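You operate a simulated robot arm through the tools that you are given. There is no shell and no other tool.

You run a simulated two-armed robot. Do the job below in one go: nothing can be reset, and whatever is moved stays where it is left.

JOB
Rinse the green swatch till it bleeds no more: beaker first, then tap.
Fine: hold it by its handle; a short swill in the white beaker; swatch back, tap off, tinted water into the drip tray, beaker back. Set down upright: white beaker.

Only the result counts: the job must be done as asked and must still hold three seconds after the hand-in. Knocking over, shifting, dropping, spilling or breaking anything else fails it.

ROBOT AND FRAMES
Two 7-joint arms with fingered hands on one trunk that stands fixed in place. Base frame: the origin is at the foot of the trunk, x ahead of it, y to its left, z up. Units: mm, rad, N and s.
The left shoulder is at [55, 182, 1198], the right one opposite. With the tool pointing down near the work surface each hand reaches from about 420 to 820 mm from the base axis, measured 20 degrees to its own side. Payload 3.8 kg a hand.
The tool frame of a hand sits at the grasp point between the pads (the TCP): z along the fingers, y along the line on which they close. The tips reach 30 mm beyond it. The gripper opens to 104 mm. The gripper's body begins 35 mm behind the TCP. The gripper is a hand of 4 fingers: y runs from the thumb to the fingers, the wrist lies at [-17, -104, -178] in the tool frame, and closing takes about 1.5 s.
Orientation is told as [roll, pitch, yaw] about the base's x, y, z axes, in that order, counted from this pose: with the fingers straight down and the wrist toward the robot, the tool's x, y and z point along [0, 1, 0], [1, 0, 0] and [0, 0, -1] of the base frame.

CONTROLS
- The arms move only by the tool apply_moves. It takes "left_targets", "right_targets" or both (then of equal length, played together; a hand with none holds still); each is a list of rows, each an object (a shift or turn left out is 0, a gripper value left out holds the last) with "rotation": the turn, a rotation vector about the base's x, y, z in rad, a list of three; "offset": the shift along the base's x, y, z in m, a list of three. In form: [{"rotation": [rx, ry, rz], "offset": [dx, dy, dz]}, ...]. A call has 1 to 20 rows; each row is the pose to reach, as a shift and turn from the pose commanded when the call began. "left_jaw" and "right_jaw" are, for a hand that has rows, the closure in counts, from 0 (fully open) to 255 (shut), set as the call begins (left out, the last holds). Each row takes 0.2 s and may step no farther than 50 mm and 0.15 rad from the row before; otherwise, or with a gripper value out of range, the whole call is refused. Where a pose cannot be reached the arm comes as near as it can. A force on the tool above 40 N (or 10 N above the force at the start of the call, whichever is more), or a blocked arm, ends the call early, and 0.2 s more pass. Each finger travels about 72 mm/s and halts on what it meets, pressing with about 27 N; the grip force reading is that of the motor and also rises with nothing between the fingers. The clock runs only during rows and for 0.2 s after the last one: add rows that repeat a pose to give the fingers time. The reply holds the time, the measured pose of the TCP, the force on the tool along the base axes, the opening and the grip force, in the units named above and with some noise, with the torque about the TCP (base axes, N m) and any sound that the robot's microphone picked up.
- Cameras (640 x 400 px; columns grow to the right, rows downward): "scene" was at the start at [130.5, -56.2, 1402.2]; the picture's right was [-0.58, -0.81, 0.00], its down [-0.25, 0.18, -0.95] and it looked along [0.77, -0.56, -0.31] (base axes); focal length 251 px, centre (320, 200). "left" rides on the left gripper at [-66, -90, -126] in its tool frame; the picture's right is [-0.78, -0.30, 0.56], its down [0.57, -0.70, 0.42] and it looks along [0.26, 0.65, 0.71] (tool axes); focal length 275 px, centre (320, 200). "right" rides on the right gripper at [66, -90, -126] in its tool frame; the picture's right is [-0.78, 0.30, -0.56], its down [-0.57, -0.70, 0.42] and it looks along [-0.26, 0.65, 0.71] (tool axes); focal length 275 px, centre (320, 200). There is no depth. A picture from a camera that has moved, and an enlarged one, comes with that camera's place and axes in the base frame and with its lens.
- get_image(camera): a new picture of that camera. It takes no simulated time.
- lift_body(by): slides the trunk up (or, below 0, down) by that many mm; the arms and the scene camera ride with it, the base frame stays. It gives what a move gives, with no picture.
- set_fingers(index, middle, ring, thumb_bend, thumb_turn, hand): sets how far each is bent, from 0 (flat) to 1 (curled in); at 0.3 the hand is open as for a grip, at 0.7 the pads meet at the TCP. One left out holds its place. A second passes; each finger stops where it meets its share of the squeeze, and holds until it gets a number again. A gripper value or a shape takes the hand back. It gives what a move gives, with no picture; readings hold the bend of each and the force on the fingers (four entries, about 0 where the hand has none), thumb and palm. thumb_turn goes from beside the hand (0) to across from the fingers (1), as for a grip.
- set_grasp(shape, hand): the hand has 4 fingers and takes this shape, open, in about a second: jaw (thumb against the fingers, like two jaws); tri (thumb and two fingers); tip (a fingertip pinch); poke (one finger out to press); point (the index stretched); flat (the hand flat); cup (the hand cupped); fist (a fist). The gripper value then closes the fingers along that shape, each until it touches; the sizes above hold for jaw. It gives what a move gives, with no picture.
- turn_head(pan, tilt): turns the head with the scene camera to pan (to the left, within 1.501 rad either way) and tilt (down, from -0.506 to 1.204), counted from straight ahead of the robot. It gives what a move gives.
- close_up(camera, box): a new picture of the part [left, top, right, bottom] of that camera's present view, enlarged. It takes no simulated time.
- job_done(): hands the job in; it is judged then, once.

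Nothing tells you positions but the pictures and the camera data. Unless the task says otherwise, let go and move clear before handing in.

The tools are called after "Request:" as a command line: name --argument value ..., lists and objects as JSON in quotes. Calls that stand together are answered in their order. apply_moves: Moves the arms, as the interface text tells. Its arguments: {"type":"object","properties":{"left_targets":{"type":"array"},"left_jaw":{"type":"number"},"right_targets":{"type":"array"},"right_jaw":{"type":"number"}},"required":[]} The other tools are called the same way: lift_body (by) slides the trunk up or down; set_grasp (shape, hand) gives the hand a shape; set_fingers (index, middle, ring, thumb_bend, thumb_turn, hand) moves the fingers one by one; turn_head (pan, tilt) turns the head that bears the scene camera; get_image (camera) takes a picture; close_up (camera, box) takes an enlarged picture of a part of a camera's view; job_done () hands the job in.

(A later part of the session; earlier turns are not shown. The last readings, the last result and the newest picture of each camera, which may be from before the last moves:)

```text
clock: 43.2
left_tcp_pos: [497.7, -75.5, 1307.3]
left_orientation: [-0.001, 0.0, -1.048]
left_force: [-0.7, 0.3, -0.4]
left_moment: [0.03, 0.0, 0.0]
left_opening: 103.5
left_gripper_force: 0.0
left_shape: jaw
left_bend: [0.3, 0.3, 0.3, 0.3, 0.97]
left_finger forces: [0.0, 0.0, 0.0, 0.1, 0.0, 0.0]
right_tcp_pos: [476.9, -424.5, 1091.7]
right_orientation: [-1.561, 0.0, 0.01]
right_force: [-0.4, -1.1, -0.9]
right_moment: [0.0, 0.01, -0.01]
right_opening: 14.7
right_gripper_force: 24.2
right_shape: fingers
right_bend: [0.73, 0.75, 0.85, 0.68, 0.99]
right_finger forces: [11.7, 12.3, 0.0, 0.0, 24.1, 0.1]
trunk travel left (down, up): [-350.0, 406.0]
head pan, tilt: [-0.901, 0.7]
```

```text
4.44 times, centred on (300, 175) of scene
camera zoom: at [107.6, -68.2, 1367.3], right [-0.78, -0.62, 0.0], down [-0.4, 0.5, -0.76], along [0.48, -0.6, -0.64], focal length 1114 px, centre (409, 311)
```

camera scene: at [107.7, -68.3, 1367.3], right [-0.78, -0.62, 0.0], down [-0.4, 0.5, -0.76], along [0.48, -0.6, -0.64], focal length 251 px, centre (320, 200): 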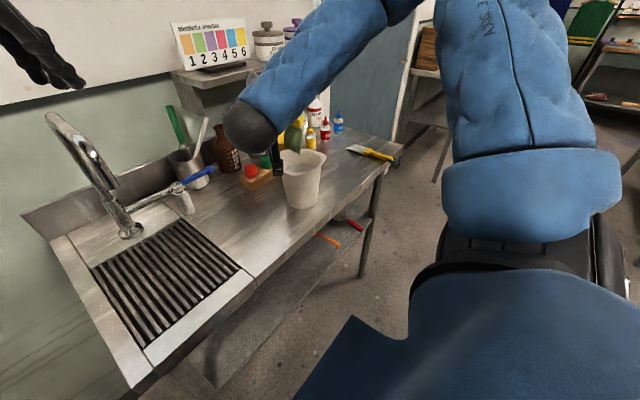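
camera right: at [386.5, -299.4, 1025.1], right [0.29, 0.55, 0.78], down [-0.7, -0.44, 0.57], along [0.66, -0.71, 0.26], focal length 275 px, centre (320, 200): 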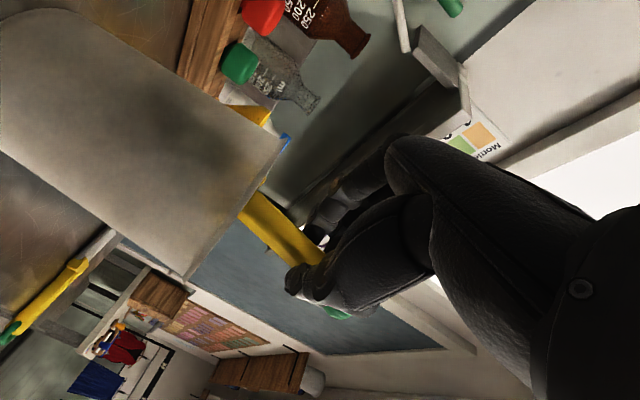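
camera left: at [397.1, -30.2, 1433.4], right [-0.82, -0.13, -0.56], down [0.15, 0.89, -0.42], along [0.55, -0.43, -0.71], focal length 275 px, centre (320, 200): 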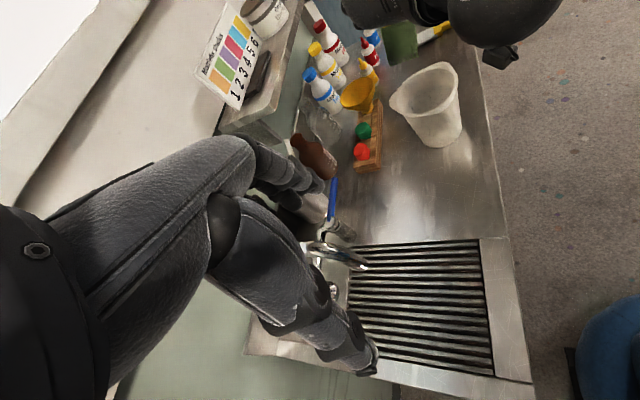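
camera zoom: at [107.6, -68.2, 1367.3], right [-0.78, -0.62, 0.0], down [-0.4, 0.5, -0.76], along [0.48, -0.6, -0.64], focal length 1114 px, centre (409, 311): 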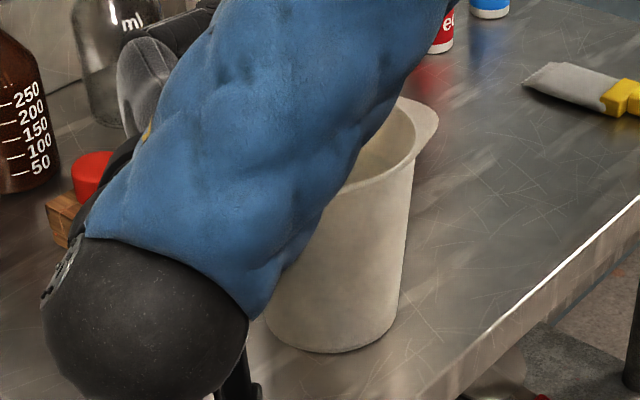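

The swatch is in, and edge-on the rim is at about z 1035 with the fingers well above it. I'll go down another 14 mm and swill gently side to side for a few seconds.

Request:
apply_moves --right_targets '[{"offset": [-0.004, 0, -0.005]}, {"offset": [-0.008, 0, -0.01]}, {"offset": [-0.008, 0, -0.014]}, {"offset": [-0.012, 0, -0.014]}, {"offset": [-0.015, 0, -0.012]}, {"offset": [-0.012, 0, -0.009]}, {"offset": [-0.007, 0, -0.009]}, {"offset": [-0.003, 0, -0.012]}, {"offset": [-0.003, 0, -0.014]}, {"offset": [-0.008, 0, -0.014]}, {"offset": [-0.014, 0, -0.014]}, {"offset": [-0.015, 0, -0.01]}, {"offset": [-0.01, 0, -0.009]}, {"offset": [-0.004, 0, -0.01]}, {"offset": [-0.003, 0, -0.014]}, {"offset": [-0.008, 0, -0.014]}, {"offset": [-0.014, 0, -0.014]}, {"offset": [-0.014, 0, -0.01]}, {"offset": [-0.008, 0, -0.01]}, {"offset": [-0.008, 0, -0.014]}]'

Request:
get_image --camera "right"

Request:
close_up --camera "left" --box '[380, 30, 500, 150]'

Request:
close_up --camera "scene" --box '[250, 130, 350, 220]'

```text
clock: 47.4
left_tcp_pos: [497.3, -76.3, 1307.8]
left_orientation: [0.0, 0.001, -1.047]
left_force: [-0.4, 0.1, 1.0]
left_moment: [-0.02, 0.03, 0.0]
left_opening: 104.1
left_gripper_force: 0.0
left_shape: jaw
left_bend: [0.3, 0.3, 0.3, 0.3, 0.97]
left_finger forces: [0.0, 0.0, 0.1, 0.0, 0.1, 0.0]
right_tcp_pos: [468.5, -426.4, 1076.6]
right_orientation: [-1.562, 0.001, 0.009]
right_force: [-0.1, -1.4, -0.6]
right_moment: [0.0, 0.01, 0.0]
right_opening: 14.8
right_gripper_force: 24.3
right_shape: fingers
right_bend: [0.73, 0.75, 0.85, 0.7, 0.98]
right_finger forces: [11.8, 12.4, 0.2, 0.1, 24.3, 0.0]
trunk travel left (down, up): [-350.0, 406.0]
head pan, tilt: [-0.901, 0.7]
```

```text
taken
camera right: at [378.5, -299.9, 1011.2], right [0.29, 0.55, 0.78], down [-0.7, -0.44, 0.57], along [0.65, -0.71, 0.26], focal length 275 px, centre (320, 200)
```

right: 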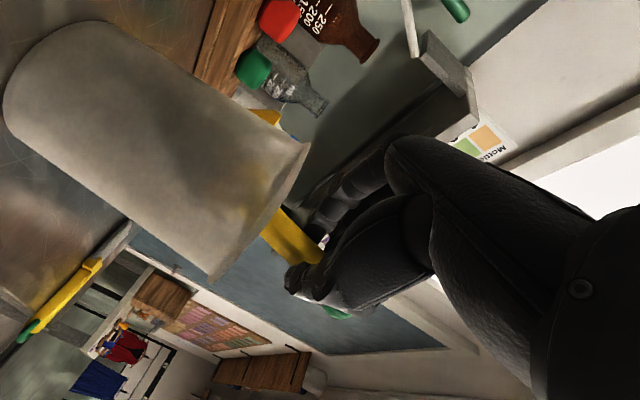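

```text
3.33 times, centred on (440, 90) of left
camera zoom: at [397.1, -30.5, 1433.4], right [-0.82, -0.13, -0.56], down [0.15, 0.89, -0.42], along [0.55, -0.43, -0.71], focal length 918 px, centre (-80, 567)
```

zoom: 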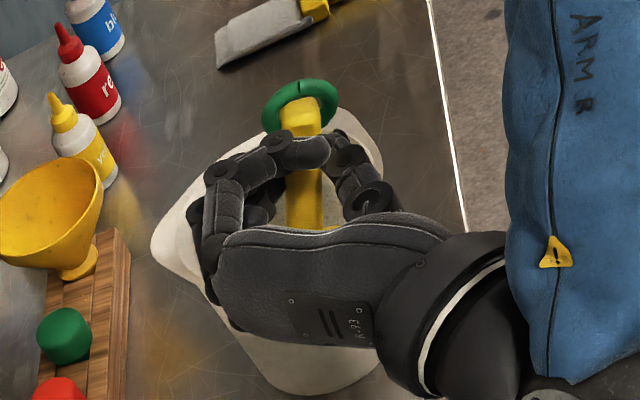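

```text
4.44 times, centred on (300, 175) of scene
camera zoom: at [107.6, -68.5, 1367.2], right [-0.78, -0.62, 0.0], down [-0.4, 0.5, -0.76], along [0.48, -0.6, -0.64], focal length 1114 px, centre (409, 311)
```

zoom: 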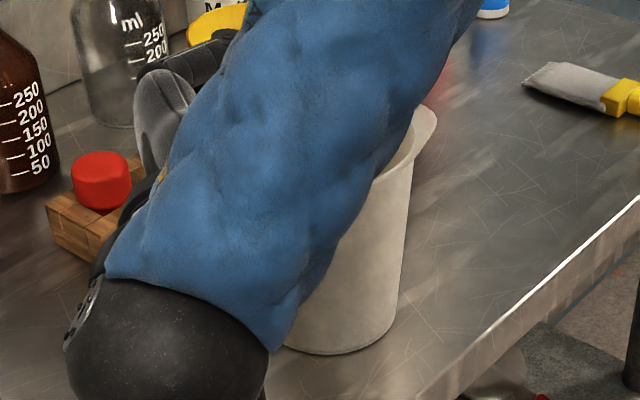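

The swill is done and the beaker hasn't moved. I'll lift the swatch just above the rim, let it drip into the beaker, then check the water's tint.

Request:
apply_moves --right_targets '[{"offset": [0.002, 0, 0.015]}, {"offset": [0.004, 0, 0.03]}, {"offset": [0.005, 0, 0.045]}, {"offset": [0.006, 0, 0.06]}, {"offset": [0.006, 0, 0.08]}, {"offset": [0.006, 0, 0.1]}, {"offset": [0.006, 0, 0.12]}, {"offset": [0.006, 0, 0.13]}, {"offset": [0.006, 0, 0.13]}, {"offset": [0.006, 0, 0.13]}, {"offset": [0.006, 0, 0.13]}, {"offset": [0.006, 0, 0.13]}, {"offset": [0.006, 0, 0.13]}, {"offset": [0.006, 0, 0.13]}, {"offset": [0.006, 0, 0.13]}, {"offset": [0.006, 0, 0.13]}, {"offset": [0.006, 0, 0.13]}, {"offset": [0.006, 0, 0.13]}, {"offset": [0.006, 0, 0.13]}, {"offset": [0.006, 0, 0.13]}]'

Request:
get_image --camera "right"

Request:
close_up --camera "left" --box '[360, 20, 520, 160]'

Request:
close_up --camera "scene" --box '[250, 110, 350, 220]'

```text
clock: 51.6
left_tcp_pos: [497.6, -75.8, 1308.2]
left_orientation: [-0.001, 0.001, -1.048]
left_force: [0.0, 0.0, 0.1]
left_moment: [-0.01, 0.0, 0.0]
left_opening: 103.6
left_gripper_force: 0.1
left_shape: jaw
left_bend: [0.3, 0.3, 0.3, 0.3, 0.97]
left_finger forces: [0.1, 0.1, 0.0, 0.0, 0.0, 0.0]
right_tcp_pos: [476.0, -423.7, 1207.4]
right_orientation: [-1.562, 0.001, 0.008]
right_force: [0.4, 0.3, -0.4]
right_moment: [0.04, -0.01, 0.02]
right_opening: 14.7
right_gripper_force: 24.3
right_shape: fingers
right_bend: [0.73, 0.75, 0.85, 0.7, 0.98]
right_finger forces: [11.7, 12.4, 0.1, 0.1, 24.3, 0.0]
trunk travel left (down, up): [-350.0, 406.0]
head pan, tilt: [-0.901, 0.7]
```

```text
taken
camera right: at [384.1, -298.1, 1141.7], right [0.29, 0.55, 0.78], down [-0.7, -0.44, 0.57], along [0.66, -0.71, 0.26], focal length 275 px, centre (320, 200)
```

right: 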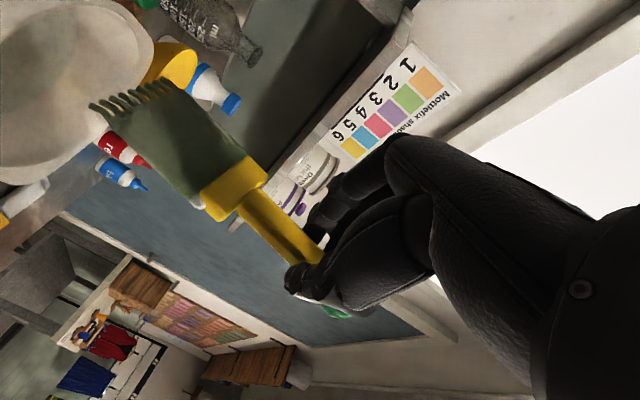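

```text
2.86 times, centred on (440, 90) of left
camera zoom: at [397.1, -30.2, 1433.4], right [-0.82, -0.13, -0.56], down [0.15, 0.89, -0.42], along [0.55, -0.43, -0.71], focal length 786 px, centre (-23, 514)
```

zoom: 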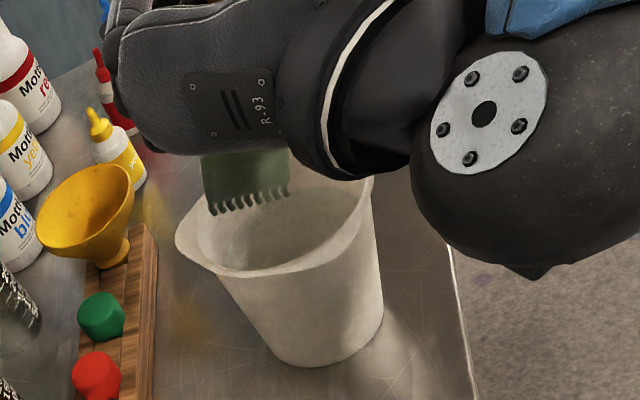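

```text
3.64 times, centred on (300, 165) of scene
camera zoom: at [107.7, -68.2, 1367.3], right [-0.78, -0.62, 0.0], down [-0.4, 0.5, -0.76], along [0.48, -0.6, -0.64], focal length 911 px, centre (393, 327)
```

zoom: 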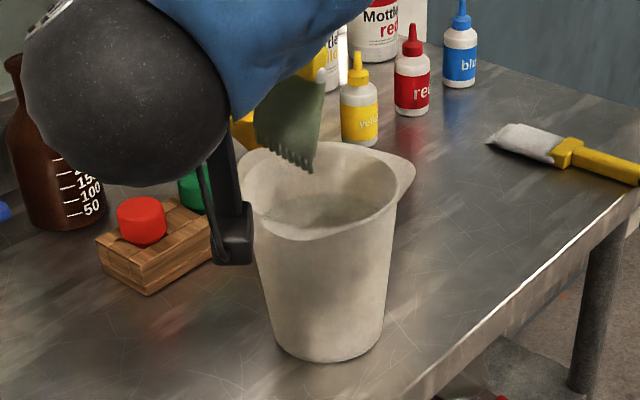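

The swatch is darker because it's wet, and the beaker water looks greenish now. I'll zoom in to confirm the tint.

Request:
close_up --camera "scene" --box '[270, 135, 330, 185]'

Request:
close_up --camera "right" --box '[60, 60, 300, 240]'

Request:
close_up --camera "left" --box '[390, 50, 470, 130]'

```text
8.00 times, centred on (300, 160) of scene
camera zoom: at [107.7, -68.2, 1367.3], right [-0.78, -0.62, 0.0], down [-0.4, 0.5, -0.76], along [0.48, -0.6, -0.64], focal length 2005 px, centre (480, 520)
```

zoom: 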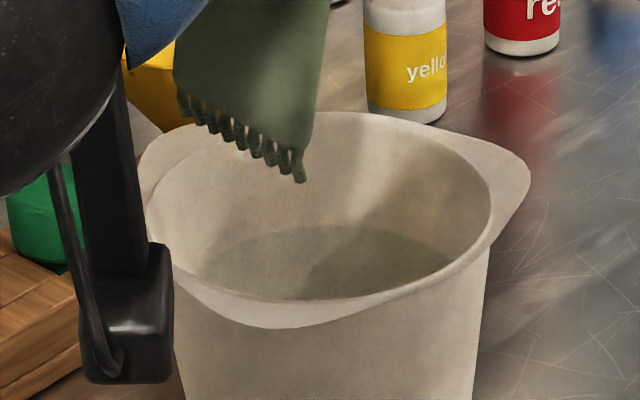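

```text
2.22 times, centred on (180, 150) of right
camera zoom: at [384.1, -298.1, 1141.7], right [0.29, 0.55, 0.78], down [-0.7, -0.44, 0.57], along [0.66, -0.71, 0.26], focal length 612 px, centre (631, 311)
```

zoom: 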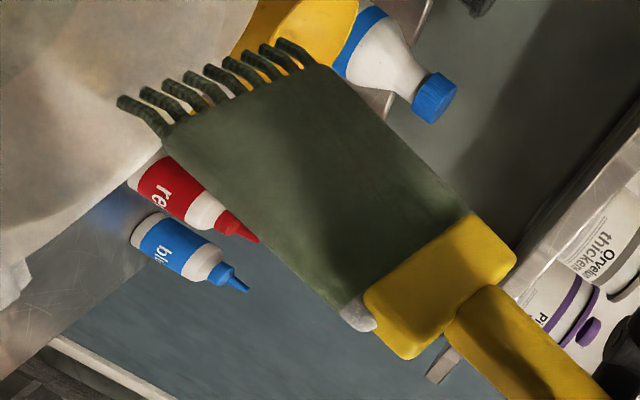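

```text
5.00 times, centred on (430, 90) of left
camera zoom: at [397.1, -30.2, 1433.4], right [-0.82, -0.13, -0.56], down [0.15, 0.89, -0.42], along [0.55, -0.43, -0.71], focal length 1376 px, centre (-230, 750)
```

zoom: 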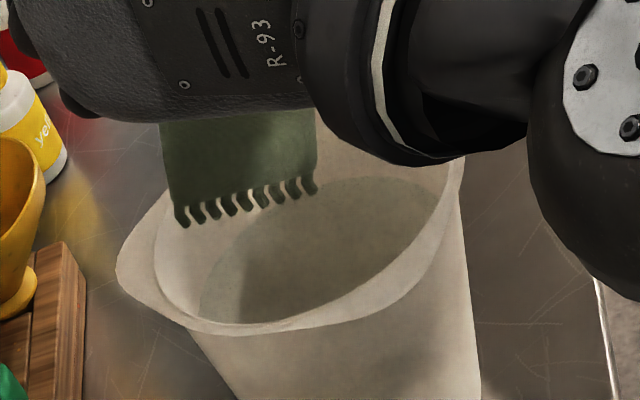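

The water has taken a green tint and the swatch is wet, so the swill worked. The swatch can drip over the beaker while the left hand handles the tap. I'll put the left hand in its poking shape and test its reach toward the lever (tip about [706, -345, 987]).

Request:
set_grasp --hand "left" --shape "poke"

Request:
apply_moves --left_targets '[{"rotation": [0, 0, 0.1]}, {"rotation": [0, 0, 0.2]}, {"rotation": [0, 0, 0.3]}, {"rotation": [0, 0, 0.42]}]'

Request:
get_image --camera "left"

Request:
get_image --camera "scene"

```text
clock: 52.5
left_tcp_pos: [497.3, -75.4, 1307.5]
left_orientation: [-0.001, -0.001, -1.047]
left_force: [-0.3, -0.9, -0.8]
left_moment: [0.02, -0.03, -0.03]
left_opening: 0.1
left_gripper_force: 0.0
left_shape: poke
left_bend: [0.7, 0.7, 0.99, 1.0, 1.0]
left_finger forces: [0.0, 0.0, 0.0, 0.0, 0.1, 0.0]
right_tcp_pos: [475.6, -423.7, 1208.3]
right_orientation: [-1.561, 0.003, 0.009]
right_force: [1.0, -0.5, -0.4]
right_moment: [0.01, -0.02, 0.02]
right_opening: 14.9
right_gripper_force: 24.5
right_shape: fingers
right_bend: [0.73, 0.75, 0.85, 0.7, 0.98]
right_finger forces: [11.8, 12.5, 0.0, 0.0, 24.3, 0.1]
trunk travel left (down, up): [-350.0, 406.0]
head pan, tilt: [-0.901, 0.7]
```

```text
clock: 53.5
left_tcp_pos: [498.4, -75.6, 1307.2]
left_orientation: [0.0, 0.0, -0.627]
left_force: [0.4, 0.0, 0.2]
left_moment: [0.05, 0.01, -0.02]
left_opening: 0.0
left_gripper_force: 0.1
left_shape: poke
left_bend: [0.7, 0.7, 0.99, 1.0, 1.0]
left_finger forces: [0.1, 0.1, 0.0, 0.1, 0.0, 0.0]
right_tcp_pos: [474.6, -423.4, 1207.4]
right_orientation: [-1.561, 0.001, 0.01]
right_force: [1.1, -0.3, -0.1]
right_moment: [0.01, -0.03, 0.02]
right_opening: 14.9
right_gripper_force: 24.5
right_shape: fingers
right_bend: [0.73, 0.75, 0.85, 0.7, 0.98]
right_finger forces: [11.8, 12.4, 0.0, 0.1, 24.3, 0.0]
trunk travel left (down, up): [-350.0, 406.0]
head pan, tilt: [-0.901, 0.7]
```

```text
taken
camera left: at [387.5, -76.2, 1433.1], right [-0.69, -0.46, -0.56], down [-0.23, 0.87, -0.42], along [0.68, -0.17, -0.71], focal length 275 px, centre (320, 200)
```

left: 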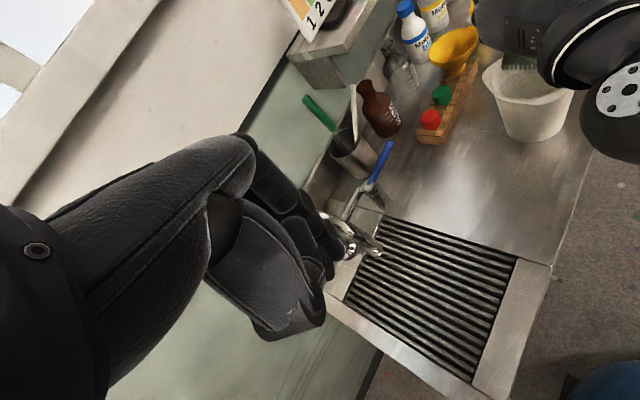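

```text
taken
camera scene: at [107.4, -68.5, 1367.3], right [-0.78, -0.62, 0.0], down [-0.4, 0.5, -0.76], along [0.48, -0.6, -0.64], focal length 251 px, centre (320, 200)
```

scene: 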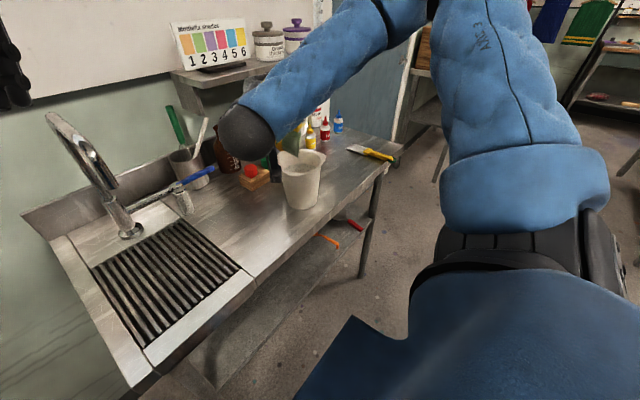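

The poke shape keeps the index and middle fingers out. I'll raise the right hand a bit (still above the beaker) to make room, then pitch the left hand forward and bring it round in front of the tap.

Request:
apply_moves --right_targets '[{"offset": [0, 0, 0.03]}, {"offset": [0, 0, 0.065]}, {"offset": [0, 0, 0.1]}, {"offset": [0, 0, 0.13]}]'

Request:
apply_moves --left_targets '[{"offset": [-0.006, -0.009, -0.013], "rotation": [-0.06, -0.083, 0]}, {"offset": [-0.012, -0.018, -0.026], "rotation": [-0.12, -0.166, 0]}, {"offset": [-0.018, -0.028, -0.04], "rotation": [-0.181, -0.249, 0]}, {"offset": [-0.024, -0.037, -0.053], "rotation": [-0.242, -0.332, 0]}, {"offset": [-0.03, -0.047, -0.066], "rotation": [-0.302, -0.414, 0]}, {"offset": [-0.036, -0.056, -0.08], "rotation": [-0.362, -0.497, 0]}, {"offset": [-0.042, -0.066, -0.093], "rotation": [-0.423, -0.58, 0]}, {"offset": [-0.048, -0.075, -0.107], "rotation": [-0.483, -0.663, 0]}]'

Request:
get_image --camera "left"

Request:
get_image --camera "scene"

```text
clock: 54.5
left_tcp_pos: [497.2, -75.2, 1308.0]
left_orientation: [-0.001, -0.001, -0.629]
left_force: [-0.8, 0.7, -0.1]
left_moment: [0.01, -0.03, 0.02]
left_opening: 0.1
left_gripper_force: 0.1
left_shape: poke
left_bend: [0.7, 0.7, 0.99, 1.0, 1.0]
left_finger forces: [0.0, 0.0, 0.0, 0.0, 0.1, 0.0]
right_tcp_pos: [473.3, -424.5, 1340.1]
right_orientation: [-1.562, 0.001, 0.008]
right_force: [-0.2, -0.2, -0.3]
right_moment: [0.01, 0.01, 0.03]
right_opening: 15.0
right_gripper_force: 23.6
right_shape: fingers
right_bend: [0.73, 0.75, 0.85, 0.7, 0.98]
right_finger forces: [11.7, 12.3, 0.1, 0.0, 24.3, 0.1]
trunk travel left (down, up): [-350.0, 406.0]
head pan, tilt: [-0.901, 0.7]
```

```text
clock: 56.3
left_tcp_pos: [448.4, -150.2, 1201.8]
left_orientation: [-0.003, -0.821, -0.627]
left_force: [-0.7, 0.3, -0.1]
left_moment: [-0.04, -0.03, 0.01]
left_opening: 0.0
left_gripper_force: 0.0
left_shape: poke
left_bend: [0.7, 0.7, 0.99, 1.0, 1.0]
left_finger forces: [0.1, 0.0, 0.1, 0.2, 0.1, 0.0]
right_tcp_pos: [474.0, -424.2, 1337.1]
right_orientation: [-1.561, 0.001, 0.009]
right_force: [-0.1, 0.4, -0.5]
right_moment: [0.03, 0.03, -0.04]
right_opening: 14.9
right_gripper_force: 23.9
right_shape: fingers
right_bend: [0.73, 0.75, 0.85, 0.7, 0.98]
right_finger forces: [11.7, 12.6, 0.1, 0.0, 24.3, 0.0]
trunk travel left (down, up): [-350.0, 406.0]
head pan, tilt: [-0.901, 0.7]
```

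```text
taken
camera left: at [287.3, -113.0, 1221.3], right [-0.29, -0.75, -0.59], down [0.2, 0.56, -0.8], along [0.94, -0.35, -0.01], focal length 275 px, centre (320, 200)
```

left: 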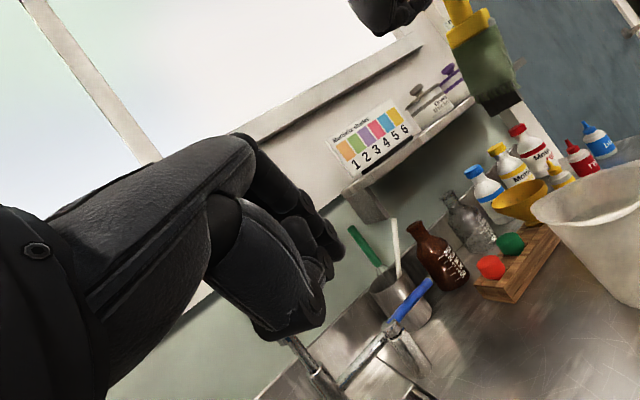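

```text
taken
camera scene: at [107.5, -68.5, 1367.3], right [-0.78, -0.62, 0.0], down [-0.4, 0.5, -0.76], along [0.48, -0.6, -0.64], focal length 251 px, centre (320, 200)
```

scene: 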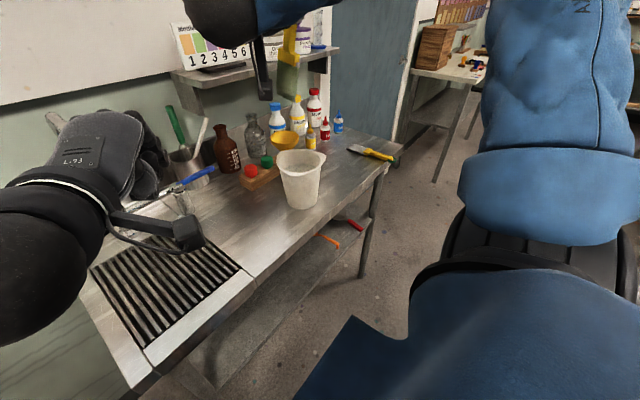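

The left hand reached the pitched pose with a clear view of the lever. I'll move it to the right of the tap outlet and then forward toward the lever.

Request:
apply_moves --left_targets '[{"offset": [0.005, -0.03, -0.03]}, {"offset": [0.012, -0.06, -0.06]}, {"offset": [0.022, -0.09, -0.09]}, {"offset": [0.055, -0.105, -0.1]}, {"offset": [0.09, -0.12, -0.11]}, {"offset": [0.12, -0.13, -0.12]}, {"offset": [0.15, -0.14, -0.13]}]'

Request:
get_image --camera "left"

Request:
get_image --camera "scene"

```text
clock: 57.9
left_tcp_pos: [536.4, -267.4, 1108.3]
left_orientation: [-0.003, -0.813, -0.624]
left_force: [-0.9, -0.4, 0.0]
left_moment: [-0.03, -0.01, -0.05]
left_opening: 0.3
left_gripper_force: 0.0
left_shape: poke
left_bend: [0.7, 0.7, 0.99, 1.0, 1.0]
left_finger forces: [0.1, 0.1, 0.0, 0.1, 0.0, 0.0]
left hand out of reach, approached as far as the arm can: row 5, 6, 7
right_tcp_pos: [473.2, -423.9, 1337.8]
right_orientation: [-1.562, 0.0, 0.01]
right_force: [-0.6, 0.7, -0.3]
right_moment: [-0.01, 0.02, -0.04]
right_opening: 14.9
right_gripper_force: 24.1
right_shape: fingers
right_bend: [0.73, 0.75, 0.85, 0.7, 0.99]
right_finger forces: [11.7, 12.5, 0.0, 0.1, 24.3, 0.0]
trunk travel left (down, up): [-350.0, 406.0]
head pan, tilt: [-0.901, 0.7]
```

```text
taken
camera left: at [375.5, -231.7, 1129.7], right [-0.29, -0.75, -0.6], down [0.2, 0.56, -0.8], along [0.94, -0.35, -0.02], focal length 275 px, centre (320, 200)
```

left: 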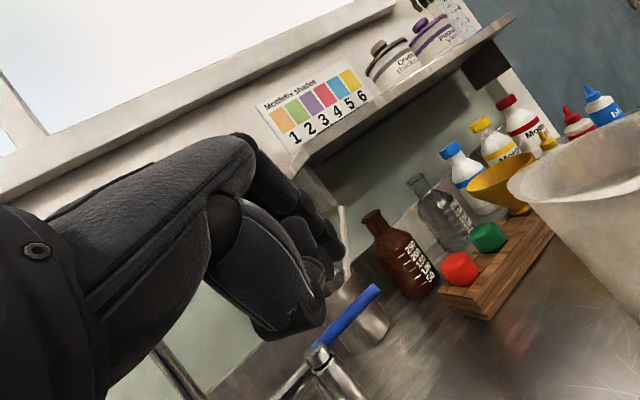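

```text
taken
camera scene: at [107.9, -68.2, 1367.2], right [-0.78, -0.62, 0.0], down [-0.4, 0.5, -0.76], along [0.47, -0.6, -0.64], focal length 251 px, centre (320, 200)
```

scene: 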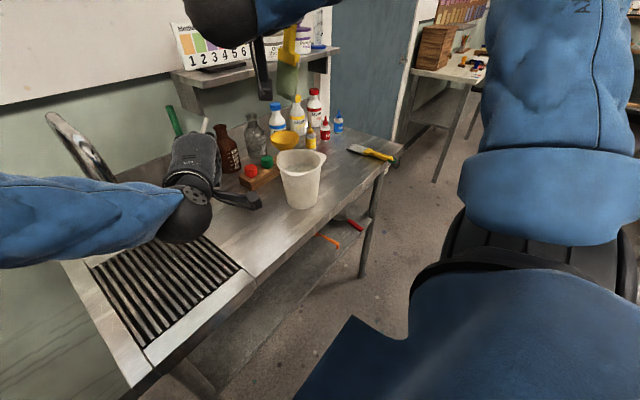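

The left arm can't cross far enough; it stops about 200 mm short of the lever. So the right hand must work the tap, and I'll withdraw the left hand out of the way first.

Request:
apply_moves --left_targets '[{"offset": [-0.04, 0.015, 0.01]}, {"offset": [-0.07, 0.04, 0.03]}, {"offset": [-0.085, 0.075, 0.06]}, {"offset": [-0.09, 0.115, 0.09]}, {"offset": [-0.095, 0.155, 0.11]}, {"offset": [-0.1, 0.2, 0.13]}, {"offset": [-0.105, 0.245, 0.14]}, {"offset": [-0.11, 0.29, 0.15]}, {"offset": [-0.11, 0.335, 0.15]}, {"offset": [-0.11, 0.38, 0.15]}, {"offset": [-0.11, 0.425, 0.15]}]'

Request:
get_image --camera "scene"

```text
refused: row 4 steps farther than a row can; nothing moved
```

```text
taken
camera scene: at [107.9, -68.2, 1367.2], right [-0.78, -0.62, 0.0], down [-0.4, 0.5, -0.76], along [0.47, -0.6, -0.64], focal length 251 px, centre (320, 200)
```

scene: 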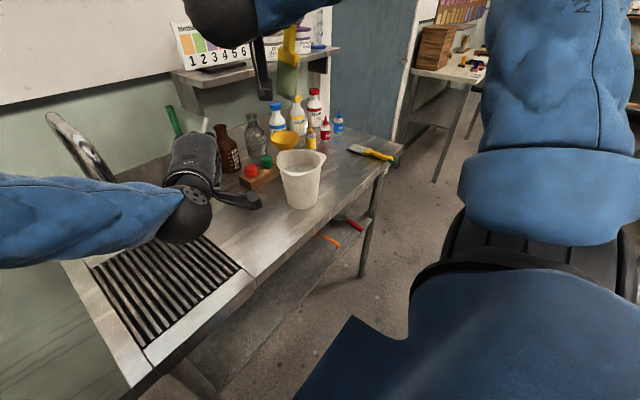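

One row stepped too far and nothing moved. I'll resend the withdrawal with smaller steps.

Request:
apply_moves --left_targets '[{"offset": [-0.035, 0.015, 0.01]}, {"offset": [-0.065, 0.04, 0.03]}, {"offset": [-0.08, 0.07, 0.055]}, {"offset": [-0.09, 0.105, 0.08]}, {"offset": [-0.095, 0.145, 0.1]}, {"offset": [-0.1, 0.188, 0.115]}, {"offset": [-0.105, 0.23, 0.13]}, {"offset": [-0.11, 0.275, 0.14]}, {"offset": [-0.11, 0.32, 0.145]}, {"offset": [-0.11, 0.365, 0.15]}, {"offset": [-0.11, 0.41, 0.15]}]'

Request:
get_image --camera "scene"

```text
clock: 60.3
left_tcp_pos: [428.6, 146.4, 1263.3]
left_orientation: [-0.001, -0.819, -0.629]
left_force: [-1.1, 0.1, 0.8]
left_moment: [-0.02, 0.03, 0.03]
left_opening: 0.3
left_gripper_force: 0.1
left_shape: poke
left_bend: [0.7, 0.7, 0.99, 1.0, 1.0]
left_finger forces: [0.0, 0.1, 0.1, 0.0, 0.0, 0.1]
left hand out of reach, approached as far as the arm can: row 10, 11
right_tcp_pos: [472.7, -423.6, 1337.0]
right_orientation: [-1.563, 0.001, 0.008]
right_force: [-0.3, 0.4, -0.4]
right_moment: [0.01, -0.02, 0.0]
right_opening: 15.2
right_gripper_force: 24.4
right_shape: fingers
right_bend: [0.73, 0.75, 0.85, 0.7, 0.99]
right_finger forces: [11.7, 12.5, 0.1, 0.1, 24.3, 0.0]
trunk travel left (down, up): [-350.0, 406.0]
head pan, tilt: [-0.901, 0.7]
```

```text
taken
camera scene: at [106.7, -66.8, 1367.5], right [-0.78, -0.62, 0.0], down [-0.4, 0.5, -0.77], along [0.48, -0.6, -0.64], focal length 251 px, centre (320, 200)
```

scene: 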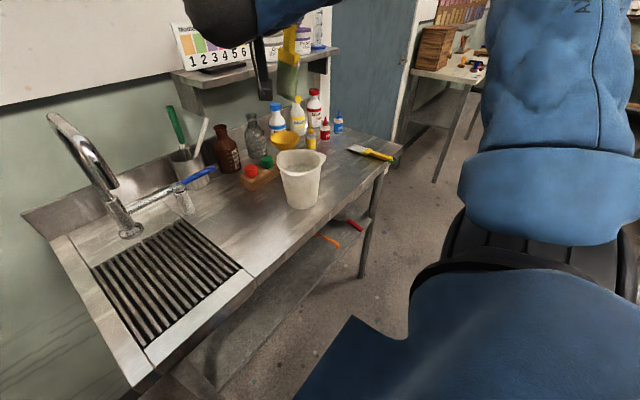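

The left hand is clear. I'll now extend the right ring finger as a pusher while thumb, index and middle keep holding the swatch, and roll the hand so the swatch points up-left and the ring finger points down.

Request:
set_fingers --hand "right" --ring 0.55

Request:
apply_moves --right_targets '[{"offset": [0.0, 0, 0], "rotation": [0.14, 0, 0]}, {"offset": [0.0, 0, 0], "rotation": [0.28, 0, 0]}, {"offset": [0.0, 0, 0], "rotation": [0.42, 0, 0]}, {"offset": [0.0, 0, 0], "rotation": [0.56, 0, 0]}, {"offset": [0.01, 0, 0], "rotation": [0.7, 0, 0]}, {"offset": [0.02, 0, 0], "rotation": [0.84, 0, 0]}, {"offset": [0.03, 0, 0], "rotation": [0.98, 0, 0]}, {"offset": [0.045, 0, 0], "rotation": [1.12, 0, 0]}, {"offset": [0.06, 0, -0.01], "rotation": [1.26, 0, 0]}, {"offset": [0.075, 0, -0.02], "rotation": [1.4, 0, 0]}, {"offset": [0.09, 0, -0.03], "rotation": [1.54, 0, 0]}, {"offset": [0.105, 0, -0.04], "rotation": [1.68, 0, 0]}, {"offset": [0.12, 0, -0.05], "rotation": [1.82, 0, 0]}, {"offset": [0.135, 0, -0.06], "rotation": [1.96, 0, 0]}, {"offset": [0.15, 0, -0.07], "rotation": [2.1, 0, 0]}, {"offset": [0.16, 0, -0.08], "rotation": [2.16, 0, 0]}]'

Request:
get_image --camera "right"

Request:
get_image --camera "scene"

```text
clock: 61.3
left_tcp_pos: [430.9, 144.2, 1262.0]
left_orientation: [-0.002, -0.819, -0.63]
left_force: [-0.9, 0.7, -1.0]
left_moment: [0.01, -0.03, 0.0]
left_opening: 0.0
left_gripper_force: 0.1
left_shape: poke
left_bend: [0.7, 0.7, 0.99, 1.0, 1.0]
left_finger forces: [0.1, 0.1, 0.0, 0.1, 0.0, 0.0]
right_tcp_pos: [474.1, -424.3, 1338.1]
right_orientation: [-1.562, 0.002, 0.009]
right_force: [-0.2, 0.0, -0.7]
right_moment: [0.01, 0.04, 0.0]
right_opening: 13.6
right_gripper_force: 23.0
right_shape: fingers
right_bend: [0.73, 0.75, 0.55, 0.71, 0.99]
right_finger forces: [10.9, 12.6, 0.0, 0.1, 23.4, 0.0]
trunk travel left (down, up): [-350.0, 406.0]
head pan, tilt: [-0.901, 0.7]
```

```text
clock: 64.7
left_tcp_pos: [430.6, 145.9, 1261.6]
left_orientation: [-0.002, -0.818, -0.63]
left_force: [0.0, 0.0, -1.0]
left_moment: [-0.01, -0.01, 0.01]
left_opening: 0.0
left_gripper_force: 0.2
left_shape: poke
left_bend: [0.7, 0.7, 0.99, 1.0, 1.0]
left_finger forces: [0.1, 0.0, 0.0, 0.1, 0.0, 0.0]
right_tcp_pos: [635.0, -424.0, 1256.7]
right_orientation: [0.599, -0.008, -0.004]
right_force: [-0.2, -0.3, -0.8]
right_moment: [-0.05, -0.01, 0.01]
right_opening: 13.9
right_gripper_force: 23.4
right_shape: fingers
right_bend: [0.73, 0.75, 0.55, 0.71, 0.99]
right_finger forces: [11.0, 12.3, 0.0, 0.0, 23.1, 0.0]
trunk travel left (down, up): [-350.0, 406.0]
head pan, tilt: [-0.901, 0.7]
```

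```text
taken
camera right: at [543.2, -440.0, 1395.4], right [0.29, -0.96, 0.02], down [-0.7, -0.23, -0.68], along [0.65, 0.18, -0.73], focal length 275 px, centre (320, 200)
```

right: 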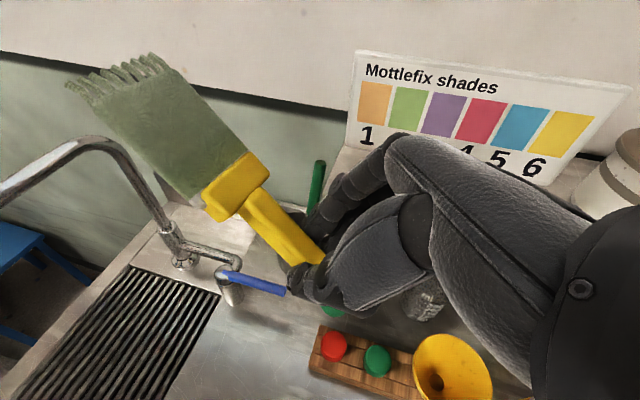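

```text
taken
camera scene: at [107.9, -68.4, 1367.2], right [-0.78, -0.62, 0.0], down [-0.4, 0.5, -0.76], along [0.47, -0.6, -0.64], focal length 251 px, centre (320, 200)
```

scene: 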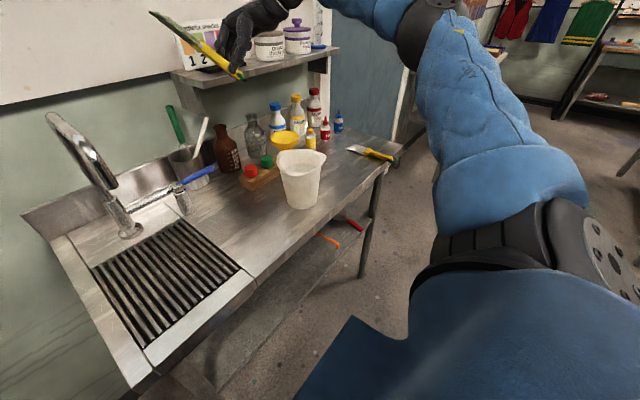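

The roll worked and the swatch is still firmly held. I'll look at the finger arrangement to locate the extended ring finger.

Request:
close_up --camera "scene" --box '[140, 0, 300, 100]'

Request:
close_up --camera "right" --box '[180, 180, 380, 340]'

```text
4.00 times, centred on (220, 50) of scene
camera zoom: at [107.9, -68.4, 1367.2], right [-0.78, -0.62, 0.0], down [-0.4, 0.5, -0.76], along [0.47, -0.6, -0.64], focal length 1002 px, centre (720, 800)
```

zoom: 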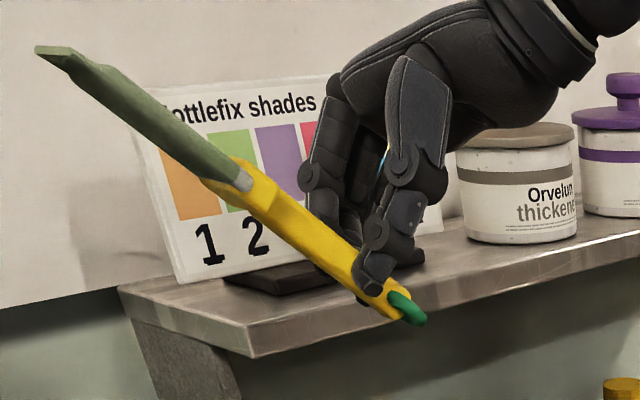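

```text
2.50 times, centred on (280, 260) of right
camera zoom: at [543.2, -440.0, 1395.4], right [0.29, -0.96, 0.02], down [-0.7, -0.23, -0.68], along [0.65, 0.18, -0.73], focal length 688 px, centre (420, 50)
```

zoom: 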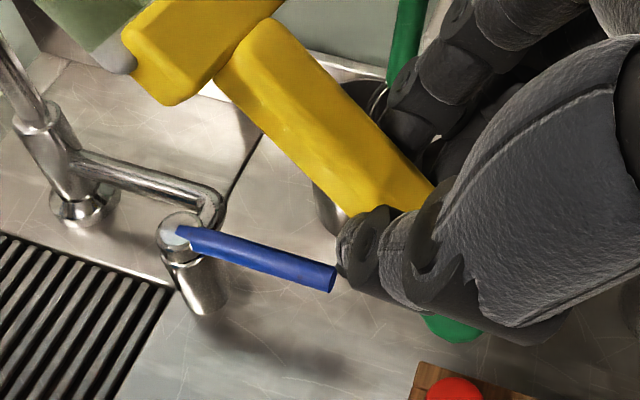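

The gripping fingertips barely protrude beyond the handle, so pushing the lever while holding the swatch would risk the grip. I'll rest the wet swatch on the drip-tray slats, clear of the stream, where its drips belong. Then I'll open the tap with a free hand and pick the swatch up again.

Request:
apply_moves --right_targets '[{"offset": [-0.015, 0, -0.01], "rotation": [-0.12, 0, 0]}, {"offset": [-0.035, 0.005, -0.02], "rotation": [-0.24, 0, 0]}, {"offset": [-0.06, 0.01, -0.035], "rotation": [-0.36, 0, 0]}, {"offset": [-0.09, 0.02, -0.05], "rotation": [-0.48, 0, 0]}, {"offset": [-0.12, 0.035, -0.07], "rotation": [-0.6, 0, 0]}, {"offset": [-0.15, 0.055, -0.09], "rotation": [-0.62, 0, 0]}, {"offset": [-0.17, 0.08, -0.11], "rotation": [-0.63, 0, 0]}, {"offset": [-0.185, 0.11, -0.13], "rotation": [-0.63, 0, 0]}, {"offset": [-0.19, 0.145, -0.15], "rotation": [-0.63, 0, 0]}, {"offset": [-0.19, 0.18, -0.175], "rotation": [-0.63, 0, 0]}, {"offset": [-0.185, 0.21, -0.2], "rotation": [-0.63, 0, 0]}, {"offset": [-0.175, 0.23, -0.23], "rotation": [-0.63, 0, 0]}, {"offset": [-0.165, 0.239, -0.26], "rotation": [-0.63, 0, 0]}]'

Request:
get_image --camera "right"

Request:
get_image --camera "scene"

```text
clock: 67.5
left_tcp_pos: [431.1, 144.4, 1261.2]
left_orientation: [-0.004, -0.817, -0.628]
left_force: [0.5, -0.8, 0.0]
left_moment: [-0.02, -0.02, 0.0]
left_opening: 0.0
left_gripper_force: 0.2
left_shape: poke
left_bend: [0.7, 0.7, 0.99, 1.0, 1.0]
left_finger forces: [0.1, 0.1, 0.0, 0.0, 0.0, 0.0]
right_tcp_pos: [470.2, -182.5, 995.5]
right_orientation: [-0.031, -0.008, 0.002]
right_force: [-0.6, 0.0, -0.5]
right_moment: [-0.02, 0.03, 0.01]
right_opening: 14.0
right_gripper_force: 23.1
right_shape: fingers
right_bend: [0.73, 0.75, 0.55, 0.71, 0.99]
right_finger forces: [11.0, 12.4, 0.0, 0.0, 23.3, 0.0]
trunk travel left (down, up): [-350.0, 406.0]
head pan, tilt: [-0.901, 0.7]
```

```text
taken
camera right: at [379.8, -113.9, 1117.9], right [0.29, -0.76, 0.58], down [-0.7, -0.59, -0.41], along [0.65, -0.29, -0.7], focal length 275 px, centre (320, 200)
```

right: 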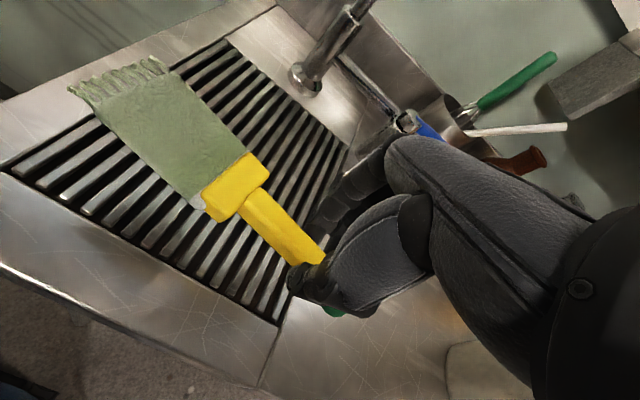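

```text
taken
camera scene: at [108.5, -68.5, 1367.1], right [-0.78, -0.62, 0.0], down [-0.4, 0.5, -0.76], along [0.47, -0.6, -0.64], focal length 251 px, centre (320, 200)
```

scene: 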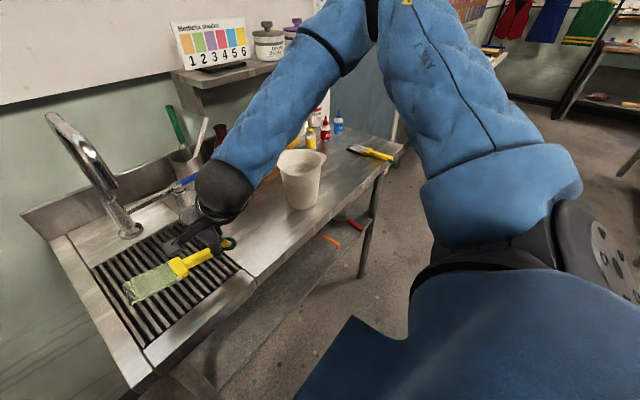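

The swatch is level above the slats, about 70 mm up. I'll lower it gently until it rests on the tray.

Request:
apply_moves --right_targets '[{"offset": [0.002, -0.002, -0.02]}, {"offset": [0.002, -0.002, -0.04]}, {"offset": [0.002, -0.002, -0.05]}, {"offset": [0.002, -0.002, -0.055]}, {"offset": [0.002, -0.002, -0.058]}, {"offset": [0.002, -0.002, -0.06]}]'

Request:
close_up --camera "scene" --box '[100, 180, 280, 330]'

Request:
get_image --camera "right"

```text
clock: 68.9
left_tcp_pos: [430.5, 146.8, 1261.5]
left_orientation: [-0.003, -0.818, -0.631]
left_force: [-0.6, -1.2, -0.2]
left_moment: [0.01, 0.02, 0.02]
left_opening: 0.1
left_gripper_force: 0.0
left_shape: poke
left_bend: [0.7, 0.7, 0.99, 1.0, 1.0]
left_finger forces: [0.1, 0.1, 0.0, 0.1, 0.0, 0.0]
right_tcp_pos: [471.7, -187.7, 936.2]
right_orientation: [-0.032, -0.01, 0.002]
right_force: [1.0, 0.0, -0.8]
right_moment: [-0.01, -0.01, 0.02]
right_opening: 13.7
right_gripper_force: 23.9
right_shape: fingers
right_bend: [0.73, 0.75, 0.55, 0.71, 0.99]
right_finger forces: [11.0, 12.4, 0.1, 0.0, 23.5, 0.0]
trunk travel left (down, up): [-350.0, 406.0]
head pan, tilt: [-0.901, 0.7]
```

```text
2.67 times, centred on (190, 255) of scene
camera zoom: at [107.6, -68.1, 1367.3], right [-0.78, -0.62, 0.0], down [-0.4, 0.5, -0.76], along [0.48, -0.6, -0.64], focal length 668 px, centre (667, 53)
```

zoom: 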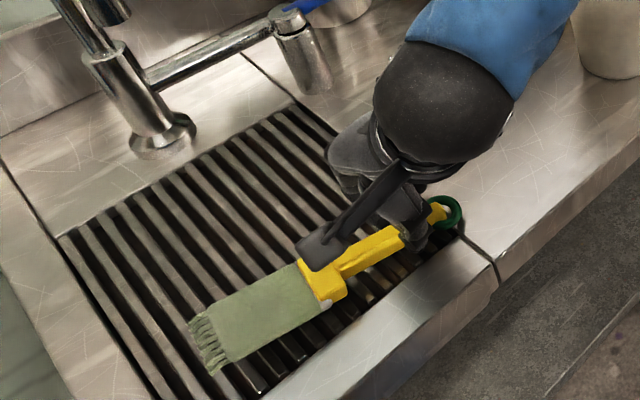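

```text
taken
camera right: at [381.0, -117.3, 1058.7], right [0.29, -0.76, 0.58], down [-0.7, -0.59, -0.41], along [0.65, -0.29, -0.7], focal length 275 px, centre (320, 200)
```

right: 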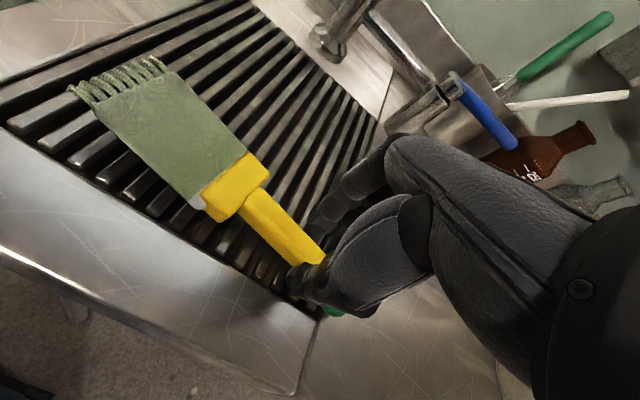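

It's hovering a few millimetres above the slats and sits fully over the grating. I'll make the final small descent to contact.

Request:
apply_moves --right_targets '[{"offset": [0.002, 0, -0.002]}, {"offset": [0.002, 0, -0.004]}, {"offset": [0.002, 0, -0.006]}, {"offset": [0.002, 0, -0.006]}]'

Request:
close_up --camera "scene" --box '[150, 210, 250, 300]'

```text
clock: 69.9
left_tcp_pos: [429.0, 145.1, 1262.7]
left_orientation: [0.0, -0.819, -0.629]
left_force: [-0.2, 0.0, -0.8]
left_moment: [0.01, 0.02, 0.01]
left_opening: 0.0
left_gripper_force: 0.0
left_shape: poke
left_bend: [0.7, 0.7, 0.99, 1.0, 1.0]
left_finger forces: [0.0, 0.1, 0.0, 0.0, 0.1, 0.0]
right_tcp_pos: [474.1, -186.9, 932.4]
right_orientation: [-0.03, -0.012, 0.0]
right_force: [0.0, -1.7, 12.2]
right_moment: [-0.1, 0.23, 0.03]
right_opening: 13.7
right_gripper_force: 30.0
right_shape: fingers
right_bend: [0.73, 0.75, 0.55, 0.71, 0.99]
right_finger forces: [10.3, 15.2, 0.0, 0.0, 34.0, 0.1]
trunk travel left (down, up): [-350.0, 406.0]
head pan, tilt: [-0.901, 0.7]
```

```text
4.44 times, centred on (200, 255) of scene
camera zoom: at [106.6, -67.8, 1367.5], right [-0.78, -0.62, 0.0], down [-0.4, 0.5, -0.77], along [0.48, -0.6, -0.64], focal length 1114 px, centre (853, -44)
```

zoom: 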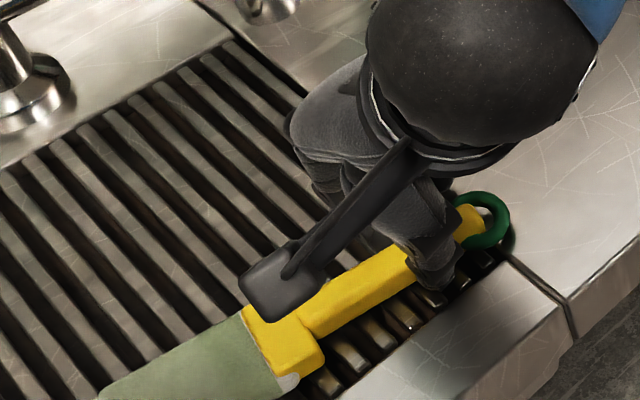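

It's now resting on the slats with light contact. I'll open the fingers and lift clear.

Request:
set_fingers --hand "right" --index 0.5 --middle 0.5 --ring 0.5 --thumb_bend 0.5

Request:
apply_moves --right_targets '[{"offset": [0, 0, 0.01]}, {"offset": [0, 0, 0.03]}, {"offset": [0, 0, 0.06]}, {"offset": [-0.005, -0.02, 0.1]}, {"offset": [-0.01, -0.05, 0.135]}, {"offset": [-0.01, -0.09, 0.16]}, {"offset": [0, -0.13, 0.18]}]'

Request:
get_image --camera "right"

Request:
get_image --camera "scene"

```text
clock: 70.9
left_tcp_pos: [428.1, 146.4, 1263.8]
left_orientation: [-0.001, -0.821, -0.63]
left_force: [-0.4, 0.5, -0.1]
left_moment: [0.01, 0.01, -0.03]
left_opening: 0.1
left_gripper_force: 0.0
left_shape: poke
left_bend: [0.7, 0.7, 0.99, 1.0, 1.0]
left_finger forces: [0.0, 0.0, 0.1, 0.1, 0.0, 0.0]
right_tcp_pos: [472.8, -187.3, 934.3]
right_orientation: [-0.032, -0.013, 0.002]
right_force: [-5.7, 0.0, 29.4]
right_moment: [0.28, -0.78, 0.04]
right_opening: 47.9
right_gripper_force: 14.7
right_shape: fingers
right_bend: [0.54, 0.51, 0.5, 0.5, 1.0]
right_finger forces: [22.7, 6.5, 0.1, 0.1, 0.0, 0.0]
trunk travel left (down, up): [-350.0, 406.0]
head pan, tilt: [-0.901, 0.7]
```

```text
clock: 72.5
left_tcp_pos: [430.4, 144.2, 1262.7]
left_orientation: [-0.002, -0.819, -0.63]
left_force: [-1.4, 0.0, -0.5]
left_moment: [0.0, -0.01, -0.01]
left_opening: 0.0
left_gripper_force: 0.0
left_shape: poke
left_bend: [0.7, 0.7, 0.99, 1.0, 1.0]
left_finger forces: [0.0, 0.1, 0.0, 0.0, 0.0, 0.0]
right_tcp_pos: [470.1, -319.3, 1109.0]
right_orientation: [-0.03, -0.01, 0.001]
right_force: [-0.4, -0.6, -0.8]
right_moment: [0.03, -0.03, -0.04]
right_opening: 52.9
right_gripper_force: 0.1
right_shape: fingers
right_bend: [0.5, 0.5, 0.5, 0.5, 1.0]
right_finger forces: [0.1, 0.0, 0.1, 0.0, 0.2, 0.0]
trunk travel left (down, up): [-350.0, 406.0]
head pan, tilt: [-0.901, 0.7]
```

```text
taken
camera right: at [379.2, -251.2, 1231.2], right [0.29, -0.76, 0.58], down [-0.7, -0.59, -0.41], along [0.65, -0.28, -0.7], focal length 275 px, centre (320, 200)
```

right: 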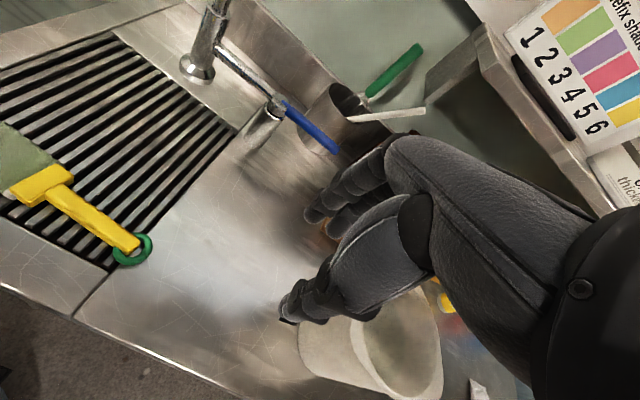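

```text
taken
camera scene: at [107.4, -68.8, 1367.2], right [-0.78, -0.62, 0.0], down [-0.4, 0.51, -0.76], along [0.48, -0.6, -0.64], focal length 251 px, centre (320, 200)
```

scene: 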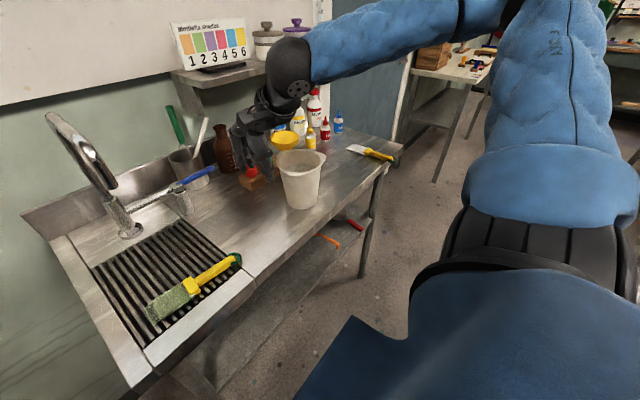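

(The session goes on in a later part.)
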